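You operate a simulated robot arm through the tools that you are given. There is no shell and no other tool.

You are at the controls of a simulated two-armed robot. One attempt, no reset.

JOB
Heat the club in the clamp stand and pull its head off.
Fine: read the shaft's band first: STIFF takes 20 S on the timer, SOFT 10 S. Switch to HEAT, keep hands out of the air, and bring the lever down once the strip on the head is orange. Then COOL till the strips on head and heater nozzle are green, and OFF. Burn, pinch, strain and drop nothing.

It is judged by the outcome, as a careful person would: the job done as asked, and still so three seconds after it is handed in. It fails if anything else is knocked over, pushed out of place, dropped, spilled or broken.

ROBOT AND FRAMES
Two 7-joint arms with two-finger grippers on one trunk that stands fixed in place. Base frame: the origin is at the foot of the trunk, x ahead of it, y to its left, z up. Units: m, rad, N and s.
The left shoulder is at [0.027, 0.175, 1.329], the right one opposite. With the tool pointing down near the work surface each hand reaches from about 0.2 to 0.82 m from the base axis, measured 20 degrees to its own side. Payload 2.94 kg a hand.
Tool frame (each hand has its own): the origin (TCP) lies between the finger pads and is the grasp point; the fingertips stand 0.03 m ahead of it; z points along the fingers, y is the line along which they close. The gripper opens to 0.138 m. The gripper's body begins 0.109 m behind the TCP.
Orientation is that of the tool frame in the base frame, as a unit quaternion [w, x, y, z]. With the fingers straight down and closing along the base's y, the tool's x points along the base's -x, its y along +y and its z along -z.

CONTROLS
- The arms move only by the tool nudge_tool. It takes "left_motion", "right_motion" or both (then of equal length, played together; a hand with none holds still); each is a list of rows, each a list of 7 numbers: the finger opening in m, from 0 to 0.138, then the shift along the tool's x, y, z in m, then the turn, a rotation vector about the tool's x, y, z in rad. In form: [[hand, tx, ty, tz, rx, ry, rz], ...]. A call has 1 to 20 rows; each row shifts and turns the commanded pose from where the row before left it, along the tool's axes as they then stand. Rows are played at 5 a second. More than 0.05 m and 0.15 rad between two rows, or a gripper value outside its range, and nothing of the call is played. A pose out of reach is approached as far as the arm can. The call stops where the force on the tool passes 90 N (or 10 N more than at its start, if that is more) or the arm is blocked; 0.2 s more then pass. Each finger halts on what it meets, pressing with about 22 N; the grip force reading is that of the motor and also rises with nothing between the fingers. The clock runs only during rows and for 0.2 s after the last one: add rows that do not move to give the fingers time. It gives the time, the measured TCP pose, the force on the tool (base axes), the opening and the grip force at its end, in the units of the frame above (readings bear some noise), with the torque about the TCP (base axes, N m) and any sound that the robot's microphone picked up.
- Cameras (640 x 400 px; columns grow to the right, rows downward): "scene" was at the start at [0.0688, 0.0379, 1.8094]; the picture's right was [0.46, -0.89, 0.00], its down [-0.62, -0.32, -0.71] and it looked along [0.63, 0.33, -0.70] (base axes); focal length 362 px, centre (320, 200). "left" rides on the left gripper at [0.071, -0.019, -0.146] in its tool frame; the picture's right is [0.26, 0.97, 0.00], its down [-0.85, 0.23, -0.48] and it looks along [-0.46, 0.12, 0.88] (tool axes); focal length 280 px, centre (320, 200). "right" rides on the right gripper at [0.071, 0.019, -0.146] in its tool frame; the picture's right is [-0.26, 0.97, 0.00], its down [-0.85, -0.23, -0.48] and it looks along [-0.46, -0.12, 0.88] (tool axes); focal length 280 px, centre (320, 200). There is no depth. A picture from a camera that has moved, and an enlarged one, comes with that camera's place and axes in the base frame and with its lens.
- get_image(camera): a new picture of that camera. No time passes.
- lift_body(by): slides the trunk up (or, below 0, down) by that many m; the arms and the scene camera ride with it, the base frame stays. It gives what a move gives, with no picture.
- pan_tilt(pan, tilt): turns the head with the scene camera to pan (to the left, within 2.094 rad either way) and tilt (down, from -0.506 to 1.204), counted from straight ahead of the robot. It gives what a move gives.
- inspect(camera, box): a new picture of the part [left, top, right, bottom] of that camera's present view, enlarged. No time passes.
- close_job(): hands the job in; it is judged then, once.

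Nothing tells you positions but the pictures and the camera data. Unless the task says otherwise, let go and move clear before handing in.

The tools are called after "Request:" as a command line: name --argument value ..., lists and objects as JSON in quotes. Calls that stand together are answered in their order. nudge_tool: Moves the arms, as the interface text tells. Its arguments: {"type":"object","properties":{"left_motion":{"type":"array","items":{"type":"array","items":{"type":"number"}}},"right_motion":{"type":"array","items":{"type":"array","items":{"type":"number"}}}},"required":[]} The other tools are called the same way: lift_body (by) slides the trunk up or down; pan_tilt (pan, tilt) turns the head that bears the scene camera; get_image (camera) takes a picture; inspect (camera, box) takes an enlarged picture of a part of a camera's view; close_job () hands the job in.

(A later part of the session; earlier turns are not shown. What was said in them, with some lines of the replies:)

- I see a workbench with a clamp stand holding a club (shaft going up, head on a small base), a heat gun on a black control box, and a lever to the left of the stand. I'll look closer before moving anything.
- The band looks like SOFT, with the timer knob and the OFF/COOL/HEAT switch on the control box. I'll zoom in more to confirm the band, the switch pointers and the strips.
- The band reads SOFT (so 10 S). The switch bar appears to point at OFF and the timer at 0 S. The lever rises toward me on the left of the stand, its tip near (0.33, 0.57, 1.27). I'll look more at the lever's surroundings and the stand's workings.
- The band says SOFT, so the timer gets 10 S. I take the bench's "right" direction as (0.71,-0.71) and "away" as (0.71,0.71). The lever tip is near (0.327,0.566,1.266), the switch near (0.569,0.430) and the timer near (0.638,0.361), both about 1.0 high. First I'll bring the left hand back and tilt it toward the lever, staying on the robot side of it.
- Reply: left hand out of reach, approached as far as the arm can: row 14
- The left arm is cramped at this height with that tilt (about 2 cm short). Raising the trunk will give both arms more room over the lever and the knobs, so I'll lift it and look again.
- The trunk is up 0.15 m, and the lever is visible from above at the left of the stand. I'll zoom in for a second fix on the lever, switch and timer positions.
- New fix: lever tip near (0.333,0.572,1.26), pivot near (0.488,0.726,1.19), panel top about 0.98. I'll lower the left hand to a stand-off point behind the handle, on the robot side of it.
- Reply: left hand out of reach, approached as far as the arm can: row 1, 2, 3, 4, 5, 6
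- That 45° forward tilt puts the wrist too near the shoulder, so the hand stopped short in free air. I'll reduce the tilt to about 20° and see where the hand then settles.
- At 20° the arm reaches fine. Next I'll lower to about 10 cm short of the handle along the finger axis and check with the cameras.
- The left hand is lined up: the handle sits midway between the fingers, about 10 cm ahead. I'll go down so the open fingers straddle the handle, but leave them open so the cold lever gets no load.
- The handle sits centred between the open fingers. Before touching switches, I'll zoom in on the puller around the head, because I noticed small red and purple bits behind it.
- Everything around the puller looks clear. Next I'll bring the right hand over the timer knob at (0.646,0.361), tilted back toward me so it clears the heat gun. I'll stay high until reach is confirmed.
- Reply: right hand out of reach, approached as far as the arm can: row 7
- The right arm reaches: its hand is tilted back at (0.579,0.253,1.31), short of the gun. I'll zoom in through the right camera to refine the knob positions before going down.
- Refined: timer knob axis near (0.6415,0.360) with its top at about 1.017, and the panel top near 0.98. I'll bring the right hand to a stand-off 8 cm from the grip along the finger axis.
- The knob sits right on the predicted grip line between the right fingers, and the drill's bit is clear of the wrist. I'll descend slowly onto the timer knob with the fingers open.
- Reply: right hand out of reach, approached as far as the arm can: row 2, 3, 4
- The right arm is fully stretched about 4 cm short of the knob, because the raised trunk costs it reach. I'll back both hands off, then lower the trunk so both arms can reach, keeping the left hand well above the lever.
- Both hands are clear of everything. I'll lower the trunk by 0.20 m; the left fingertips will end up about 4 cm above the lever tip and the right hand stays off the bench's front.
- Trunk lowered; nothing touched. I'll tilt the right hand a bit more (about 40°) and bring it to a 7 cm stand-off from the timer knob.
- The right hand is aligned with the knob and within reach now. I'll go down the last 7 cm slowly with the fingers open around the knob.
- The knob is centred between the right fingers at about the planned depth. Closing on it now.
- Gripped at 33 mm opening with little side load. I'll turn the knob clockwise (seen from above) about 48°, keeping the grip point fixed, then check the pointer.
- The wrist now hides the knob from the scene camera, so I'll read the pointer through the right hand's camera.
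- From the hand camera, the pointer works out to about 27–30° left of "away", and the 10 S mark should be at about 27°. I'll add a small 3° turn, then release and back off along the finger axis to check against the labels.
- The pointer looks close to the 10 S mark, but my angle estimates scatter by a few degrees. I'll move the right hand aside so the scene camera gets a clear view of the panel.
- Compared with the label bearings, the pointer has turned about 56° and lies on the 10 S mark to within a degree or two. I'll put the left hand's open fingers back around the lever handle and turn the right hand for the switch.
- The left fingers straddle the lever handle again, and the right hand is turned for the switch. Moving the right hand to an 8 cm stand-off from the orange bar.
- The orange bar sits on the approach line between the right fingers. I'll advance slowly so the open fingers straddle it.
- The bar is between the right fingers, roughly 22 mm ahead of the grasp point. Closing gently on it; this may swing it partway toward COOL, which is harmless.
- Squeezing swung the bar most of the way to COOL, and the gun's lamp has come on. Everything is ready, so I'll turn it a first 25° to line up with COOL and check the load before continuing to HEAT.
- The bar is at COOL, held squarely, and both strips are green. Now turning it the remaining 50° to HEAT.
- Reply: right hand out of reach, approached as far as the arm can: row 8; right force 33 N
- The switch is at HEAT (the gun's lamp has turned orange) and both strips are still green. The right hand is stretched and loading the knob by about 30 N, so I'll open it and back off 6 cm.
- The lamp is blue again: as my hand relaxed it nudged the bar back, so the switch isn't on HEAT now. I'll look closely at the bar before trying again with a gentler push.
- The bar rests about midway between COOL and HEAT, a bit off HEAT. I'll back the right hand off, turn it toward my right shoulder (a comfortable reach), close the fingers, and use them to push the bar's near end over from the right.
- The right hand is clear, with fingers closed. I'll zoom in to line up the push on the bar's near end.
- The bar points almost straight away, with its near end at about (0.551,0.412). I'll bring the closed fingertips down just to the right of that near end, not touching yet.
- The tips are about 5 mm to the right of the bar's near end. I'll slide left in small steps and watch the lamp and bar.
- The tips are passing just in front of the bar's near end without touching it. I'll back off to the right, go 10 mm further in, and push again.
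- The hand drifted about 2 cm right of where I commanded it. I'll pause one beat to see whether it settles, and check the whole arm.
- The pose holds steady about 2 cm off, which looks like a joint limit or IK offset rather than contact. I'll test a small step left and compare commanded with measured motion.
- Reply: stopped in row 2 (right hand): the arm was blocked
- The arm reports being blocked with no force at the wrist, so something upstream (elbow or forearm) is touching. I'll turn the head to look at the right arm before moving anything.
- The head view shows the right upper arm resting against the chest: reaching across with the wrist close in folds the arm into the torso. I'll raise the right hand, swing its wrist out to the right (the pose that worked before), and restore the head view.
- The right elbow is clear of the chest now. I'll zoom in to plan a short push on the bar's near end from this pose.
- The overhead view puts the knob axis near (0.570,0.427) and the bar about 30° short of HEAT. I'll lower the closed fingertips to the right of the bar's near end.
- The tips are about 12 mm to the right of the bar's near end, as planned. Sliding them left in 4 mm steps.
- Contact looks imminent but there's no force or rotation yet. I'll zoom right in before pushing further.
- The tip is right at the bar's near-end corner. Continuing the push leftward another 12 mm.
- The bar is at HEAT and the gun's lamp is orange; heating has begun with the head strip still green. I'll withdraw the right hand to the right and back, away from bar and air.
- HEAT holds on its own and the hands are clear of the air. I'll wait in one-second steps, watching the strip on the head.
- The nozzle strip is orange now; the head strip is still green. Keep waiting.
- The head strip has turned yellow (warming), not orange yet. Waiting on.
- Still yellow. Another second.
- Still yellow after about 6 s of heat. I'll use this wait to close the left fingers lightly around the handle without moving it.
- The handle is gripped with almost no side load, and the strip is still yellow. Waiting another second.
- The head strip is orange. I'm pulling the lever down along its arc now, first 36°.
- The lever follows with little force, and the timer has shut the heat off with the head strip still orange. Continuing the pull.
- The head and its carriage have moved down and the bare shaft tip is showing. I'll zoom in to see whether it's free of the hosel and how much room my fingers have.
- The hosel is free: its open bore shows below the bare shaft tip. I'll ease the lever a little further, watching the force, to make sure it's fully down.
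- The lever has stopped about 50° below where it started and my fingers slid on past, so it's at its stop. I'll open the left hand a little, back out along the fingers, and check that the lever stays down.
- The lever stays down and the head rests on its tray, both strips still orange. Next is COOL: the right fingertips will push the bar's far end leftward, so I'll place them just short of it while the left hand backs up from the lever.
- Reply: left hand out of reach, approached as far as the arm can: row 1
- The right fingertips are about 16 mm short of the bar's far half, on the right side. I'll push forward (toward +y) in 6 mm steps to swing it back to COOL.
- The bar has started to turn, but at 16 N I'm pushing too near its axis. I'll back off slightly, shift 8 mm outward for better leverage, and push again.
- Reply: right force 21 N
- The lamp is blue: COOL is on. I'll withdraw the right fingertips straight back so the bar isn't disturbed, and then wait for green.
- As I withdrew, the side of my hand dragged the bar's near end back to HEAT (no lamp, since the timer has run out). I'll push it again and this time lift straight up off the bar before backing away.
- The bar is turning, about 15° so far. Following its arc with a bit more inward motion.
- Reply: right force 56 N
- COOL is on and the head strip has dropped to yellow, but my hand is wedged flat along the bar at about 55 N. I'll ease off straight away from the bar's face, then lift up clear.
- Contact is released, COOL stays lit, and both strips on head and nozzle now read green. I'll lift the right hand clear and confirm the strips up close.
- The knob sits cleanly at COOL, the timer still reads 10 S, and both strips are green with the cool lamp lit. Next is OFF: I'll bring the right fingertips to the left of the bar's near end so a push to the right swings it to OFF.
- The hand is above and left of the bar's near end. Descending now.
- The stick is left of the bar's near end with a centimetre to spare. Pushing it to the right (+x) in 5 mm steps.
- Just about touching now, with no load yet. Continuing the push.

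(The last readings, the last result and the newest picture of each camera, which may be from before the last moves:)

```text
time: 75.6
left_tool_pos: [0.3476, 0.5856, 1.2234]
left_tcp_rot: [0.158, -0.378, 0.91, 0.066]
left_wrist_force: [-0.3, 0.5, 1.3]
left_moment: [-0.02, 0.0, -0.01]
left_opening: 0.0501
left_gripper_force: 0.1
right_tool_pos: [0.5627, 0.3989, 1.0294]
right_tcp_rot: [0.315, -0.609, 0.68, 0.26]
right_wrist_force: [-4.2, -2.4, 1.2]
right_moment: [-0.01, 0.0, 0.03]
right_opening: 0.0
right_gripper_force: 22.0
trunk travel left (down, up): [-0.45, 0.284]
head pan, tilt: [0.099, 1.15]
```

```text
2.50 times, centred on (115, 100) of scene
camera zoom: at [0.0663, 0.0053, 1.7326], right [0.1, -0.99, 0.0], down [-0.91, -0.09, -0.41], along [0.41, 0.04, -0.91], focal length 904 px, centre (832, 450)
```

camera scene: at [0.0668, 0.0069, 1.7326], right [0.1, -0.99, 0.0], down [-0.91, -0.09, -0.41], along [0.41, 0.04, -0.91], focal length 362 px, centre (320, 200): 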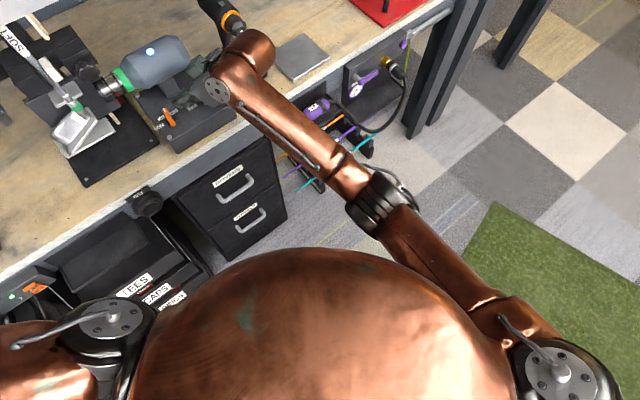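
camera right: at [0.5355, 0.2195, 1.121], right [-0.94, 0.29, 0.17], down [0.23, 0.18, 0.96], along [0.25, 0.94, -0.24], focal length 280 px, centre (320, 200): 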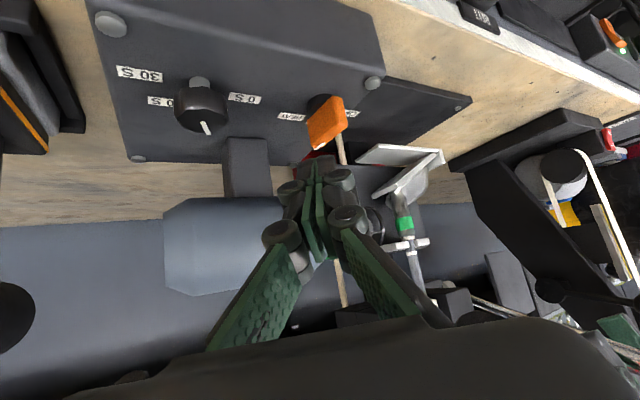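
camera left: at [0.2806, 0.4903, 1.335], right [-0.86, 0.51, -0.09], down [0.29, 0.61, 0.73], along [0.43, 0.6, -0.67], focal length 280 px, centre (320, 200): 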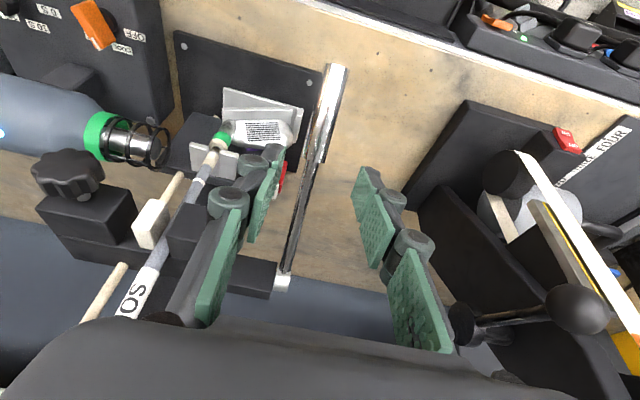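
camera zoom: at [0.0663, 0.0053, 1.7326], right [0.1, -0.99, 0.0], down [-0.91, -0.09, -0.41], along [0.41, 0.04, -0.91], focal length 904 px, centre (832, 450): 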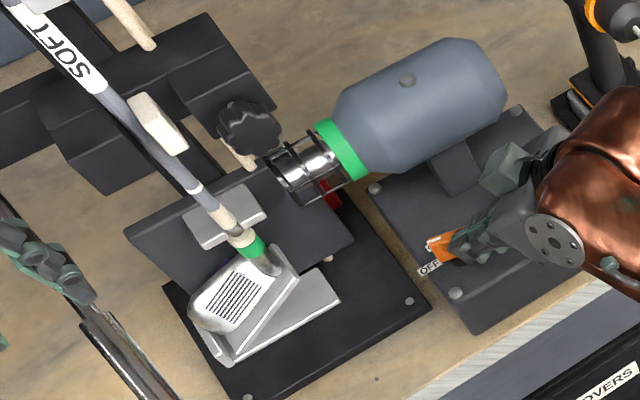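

The lamp is out and the bar is nearly on the OFF mark. A last 3 mm nudge, then I'll lift straight up clear of it.

Request:
nudge_tool --right_motion '[[0.0, -0.0002, -0.003, 0.0003, 0, 0, 0], [0.0, 0.0001, 0.002, -0.0002, 0, 0, 0], [0.0, -0.0186, -0.0008, -0.0167, 0, 0, 0], [0.0, -0.0186, -0.0008, -0.0167, 0, 0, 0], [0.0, -0.0186, -0.0008, -0.0167, 0, 0, 0]]'

Request:
inspect --camera "scene" --box '[145, 85, 225, 145]'

Request:
inspect --camera "right" --box '[200, 40, 440, 220]'

```text
time: 76.8
left_tool_pos: [0.3494, 0.5868, 1.2214]
left_tcp_rot: [0.158, -0.378, 0.91, 0.066]
left_wrist_force: [-0.3, 0.2, 0.9]
left_moment: [0.0, -0.03, 0.01]
left_opening: 0.0501
left_gripper_force: 0.2
right_tool_pos: [0.5638, 0.398, 1.101]
right_tcp_rot: [0.314, -0.609, 0.681, 0.26]
right_wrist_force: [0.0, -0.2, 0.1]
right_moment: [0.01, 0.0, -0.04]
right_opening: 0.0001
right_gripper_force: 22.1
trunk travel left (down, up): [-0.45, 0.284]
head pan, tilt: [0.099, 1.15]
```

```text
6.67 times, centred on (185, 115) of scene
camera zoom: at [0.0676, 0.0063, 1.7326], right [0.1, -0.99, 0.0], down [-0.91, -0.09, -0.41], along [0.41, 0.04, -0.91], focal length 2411 px, centre (1220, 767)
```

zoom: 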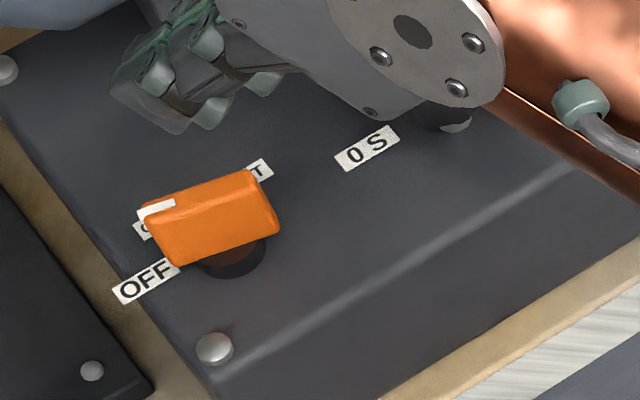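

```text
2.22 times, centred on (320, 130) of right
camera zoom: at [0.5248, 0.2472, 1.1462], right [-0.94, 0.29, 0.17], down [0.23, 0.18, 0.96], along [0.25, 0.94, -0.24], focal length 623 px, centre (320, 356)
```

zoom: 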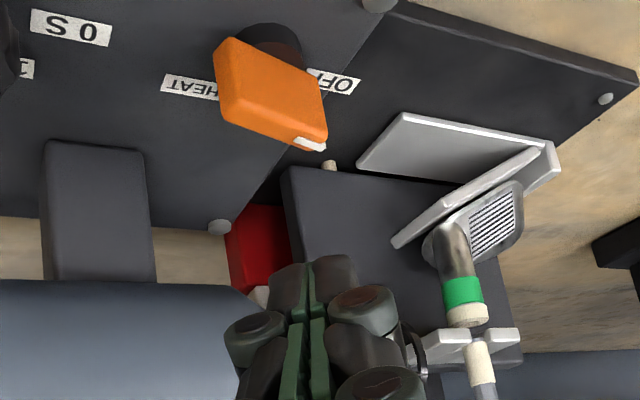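

The switch is on OFF with the lamp out, and both strips are green. I'll withdraw both hands to clear space and restore the head for a final check.

Request:
nudge_tool --left_motion '[[0.05, 0, 0, -0.03, 0, 0, 0], [0.05, 0, 0, -0.03, 0, 0, 0], [0.05, 0, 0, -0.03, 0, 0, 0], [0.05, 0, 0, -0.03, 0, 0, 0], [0.05, 0, 0, 0, 0, 0, 0], [0.05, 0, 0, 0, 0, 0, 0]]' --right_motion '[[0.0, 0, 0, -0.04, 0, 0, 0], [0.0, 0, 0, -0.045, 0, 0, 0], [0.0, 0, 0, -0.045, 0, 0, 0], [0.0, 0, 0, -0.045, 0, 0, 0], [0.0, 0, 0, 0, 0, 0, 0], [0.0, 0, 0, 0, 0, 0, 0]]'

Request:
pan_tilt --pan 0.478 --tilt 0.773

Request:
get_image --camera "scene"

Request:
get_image --camera "left"

Request:
inspect --camera "scene" --box '[160, 160, 350, 290]'

```text
time: 78.2
left_tool_pos: [0.3192, 0.5565, 1.3351]
left_tcp_rot: [0.158, -0.378, 0.91, 0.065]
left_wrist_force: [-0.4, 0.0, -1.0]
left_moment: [0.05, 0.0, 0.0]
left_opening: 0.0501
left_gripper_force: 0.1
right_tool_pos: [0.5423, 0.271, 1.2177]
right_tcp_rot: [0.315, -0.609, 0.68, 0.26]
right_wrist_force: [-0.3, -0.1, -0.2]
right_moment: [-0.01, 0.0, 0.0]
right_opening: 0.0002
right_gripper_force: 22.4
trunk travel left (down, up): [-0.45, 0.284]
head pan, tilt: [0.099, 1.15]
```

```text
time: 79.0
left_tool_pos: [0.3195, 0.5571, 1.3353]
left_tcp_rot: [0.157, -0.377, 0.91, 0.065]
left_wrist_force: [-0.1, 0.3, -0.7]
left_moment: [-0.02, -0.01, 0.0]
left_opening: 0.0497
left_gripper_force: 0.1
right_tool_pos: [0.5422, 0.2716, 1.2173]
right_tcp_rot: [0.315, -0.609, 0.68, 0.26]
right_wrist_force: [0.9, 0.1, 0.2]
right_moment: [0.0, 0.02, 0.0]
right_opening: 0.0
right_gripper_force: 21.9
trunk travel left (down, up): [-0.45, 0.284]
head pan, tilt: [0.478, 0.773]
```

```text
taken
camera scene: at [0.0808, 0.0378, 1.7594], right [0.46, -0.89, 0.0], down [-0.62, -0.32, -0.71], along [0.63, 0.33, -0.7], focal length 362 px, centre (320, 200)
```

scene: 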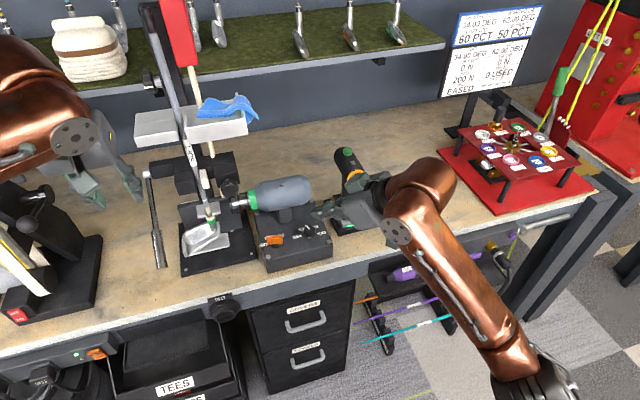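

```text
taken
camera left: at [0.2516, 0.4624, 1.4476], right [-0.86, 0.51, -0.09], down [0.29, 0.62, 0.73], along [0.43, 0.6, -0.67], focal length 280 px, centre (320, 200)
```

left: 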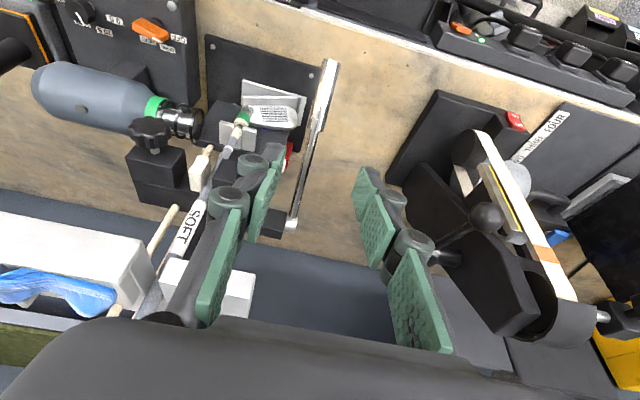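

```text
3.08 times, centred on (255, 225) of scene
camera zoom: at [0.0808, 0.0378, 1.7594], right [0.46, -0.89, 0.0], down [-0.62, -0.32, -0.71], along [0.63, 0.33, -0.7], focal length 1113 px, centre (520, 123)
```

zoom: 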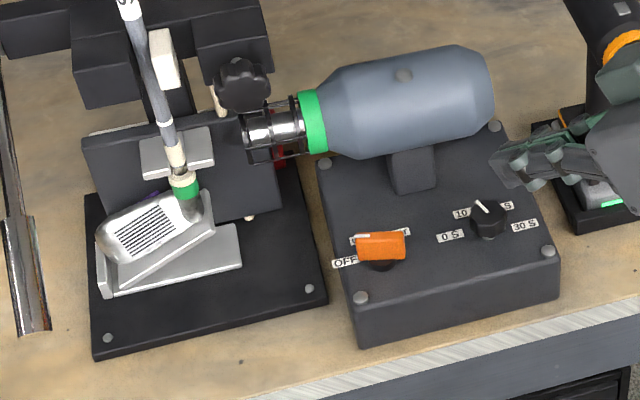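

The lever stays down, the switch is on OFF, both strips are green and the bench looks undisturbed. I'll zoom in once more on the head/shaft gap and the switch before handing in.

Request:
inspect --camera "left" --box '[180, 70, 330, 180]'

Request:
inspect --camera "scene" --box '[180, 190, 260, 250]'

Request:
inspect --camera "scene" --box '[250, 215, 330, 265]'

Request:
get_image --camera "right"

```text
3.64 times, centred on (255, 125) of left
camera zoom: at [0.2516, 0.4624, 1.4476], right [-0.86, 0.51, -0.09], down [0.29, 0.62, 0.73], along [0.43, 0.6, -0.67], focal length 1020 px, centre (556, 473)
```

zoom: 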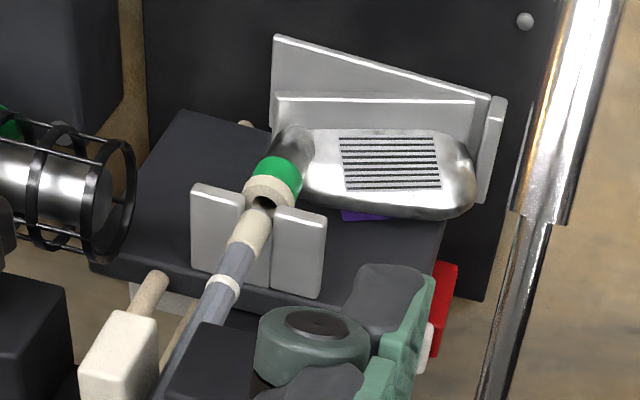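

```text
6.67 times, centred on (220, 220) of scene
camera zoom: at [0.0808, 0.0378, 1.7594], right [0.46, -0.89, 0.0], down [-0.62, -0.32, -0.71], along [0.63, 0.33, -0.7], focal length 2411 px, centre (987, 67)
```

zoom: 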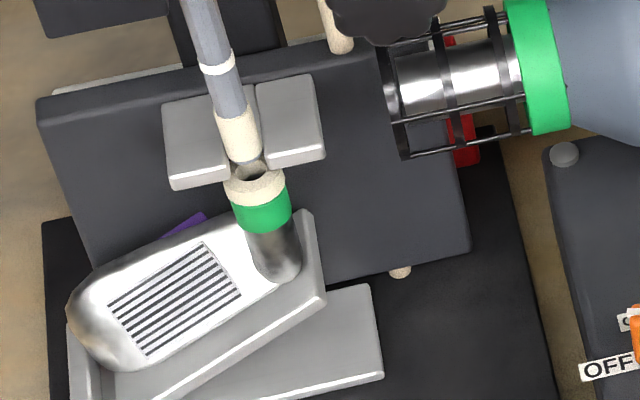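

```text
8.00 times, centred on (290, 240) of scene
camera zoom: at [0.0808, 0.0378, 1.7594], right [0.46, -0.89, 0.0], down [-0.62, -0.32, -0.71], along [0.63, 0.33, -0.7], focal length 2893 px, centre (560, -120)
```

zoom: 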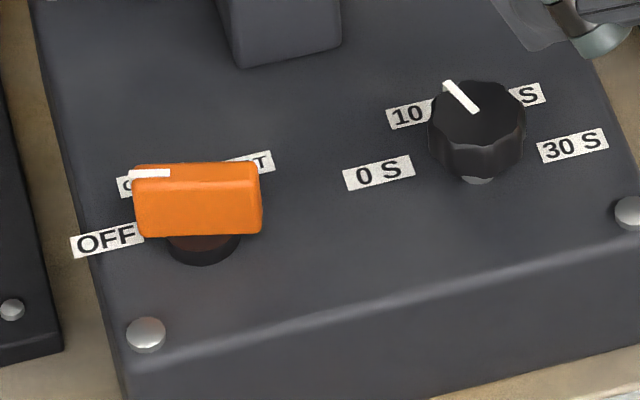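

```text
taken
camera right: at [0.5031, 0.12, 1.2617], right [-0.94, 0.29, 0.17], down [0.23, 0.18, 0.96], along [0.25, 0.94, -0.24], focal length 280 px, centre (320, 200)
```

right: 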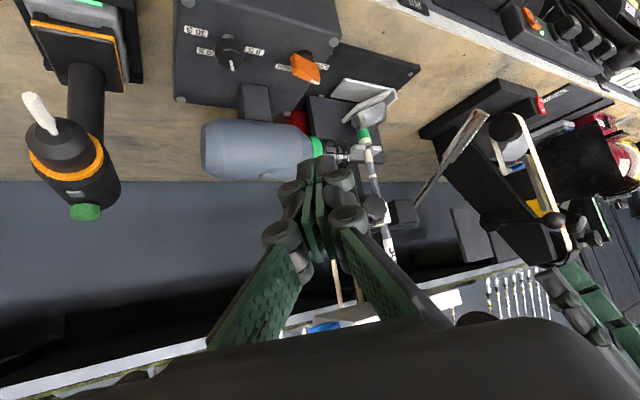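

The head is off and resting on its tray, with open bore visible below the bare shaft tip. Both strips are green, the switch reads OFF, the lever is down and both hands are clear, so I'm handing in.

Request:
close_job

```text
The job is handed in.
```

I've handed the job in: the club head is off the shaft and resting on its tray, and the lever is down.

- **Setup:** the band read SOFT, so I set the timer to 10 S.
- **Heating:** I pulled the lever once the strip on the head turned orange. The timer had cut the heat by my first check during the pull, with the strip still orange.
- **Cooling:** I ran COOL until the strips on the head and nozzle were both green, then switched to OFF. The timer still points at 10 S.

Not everything went cleanly:

- **Switch slips:** the switch slipped back twice, once from HEAT and once from COOL, as my right hand let go or withdrew. HEAT was therefore on for about a second earlier in the run, well before the full 10 seconds.
- **Extra force on the switch:** pushing it back to COOL, my hand wedged against it at about 55 N before I eased off. It turned normally afterwards and showed no damage in the pictures.

Nothing else on the bench looked moved in the final pictures. Both hands are clear of the work.
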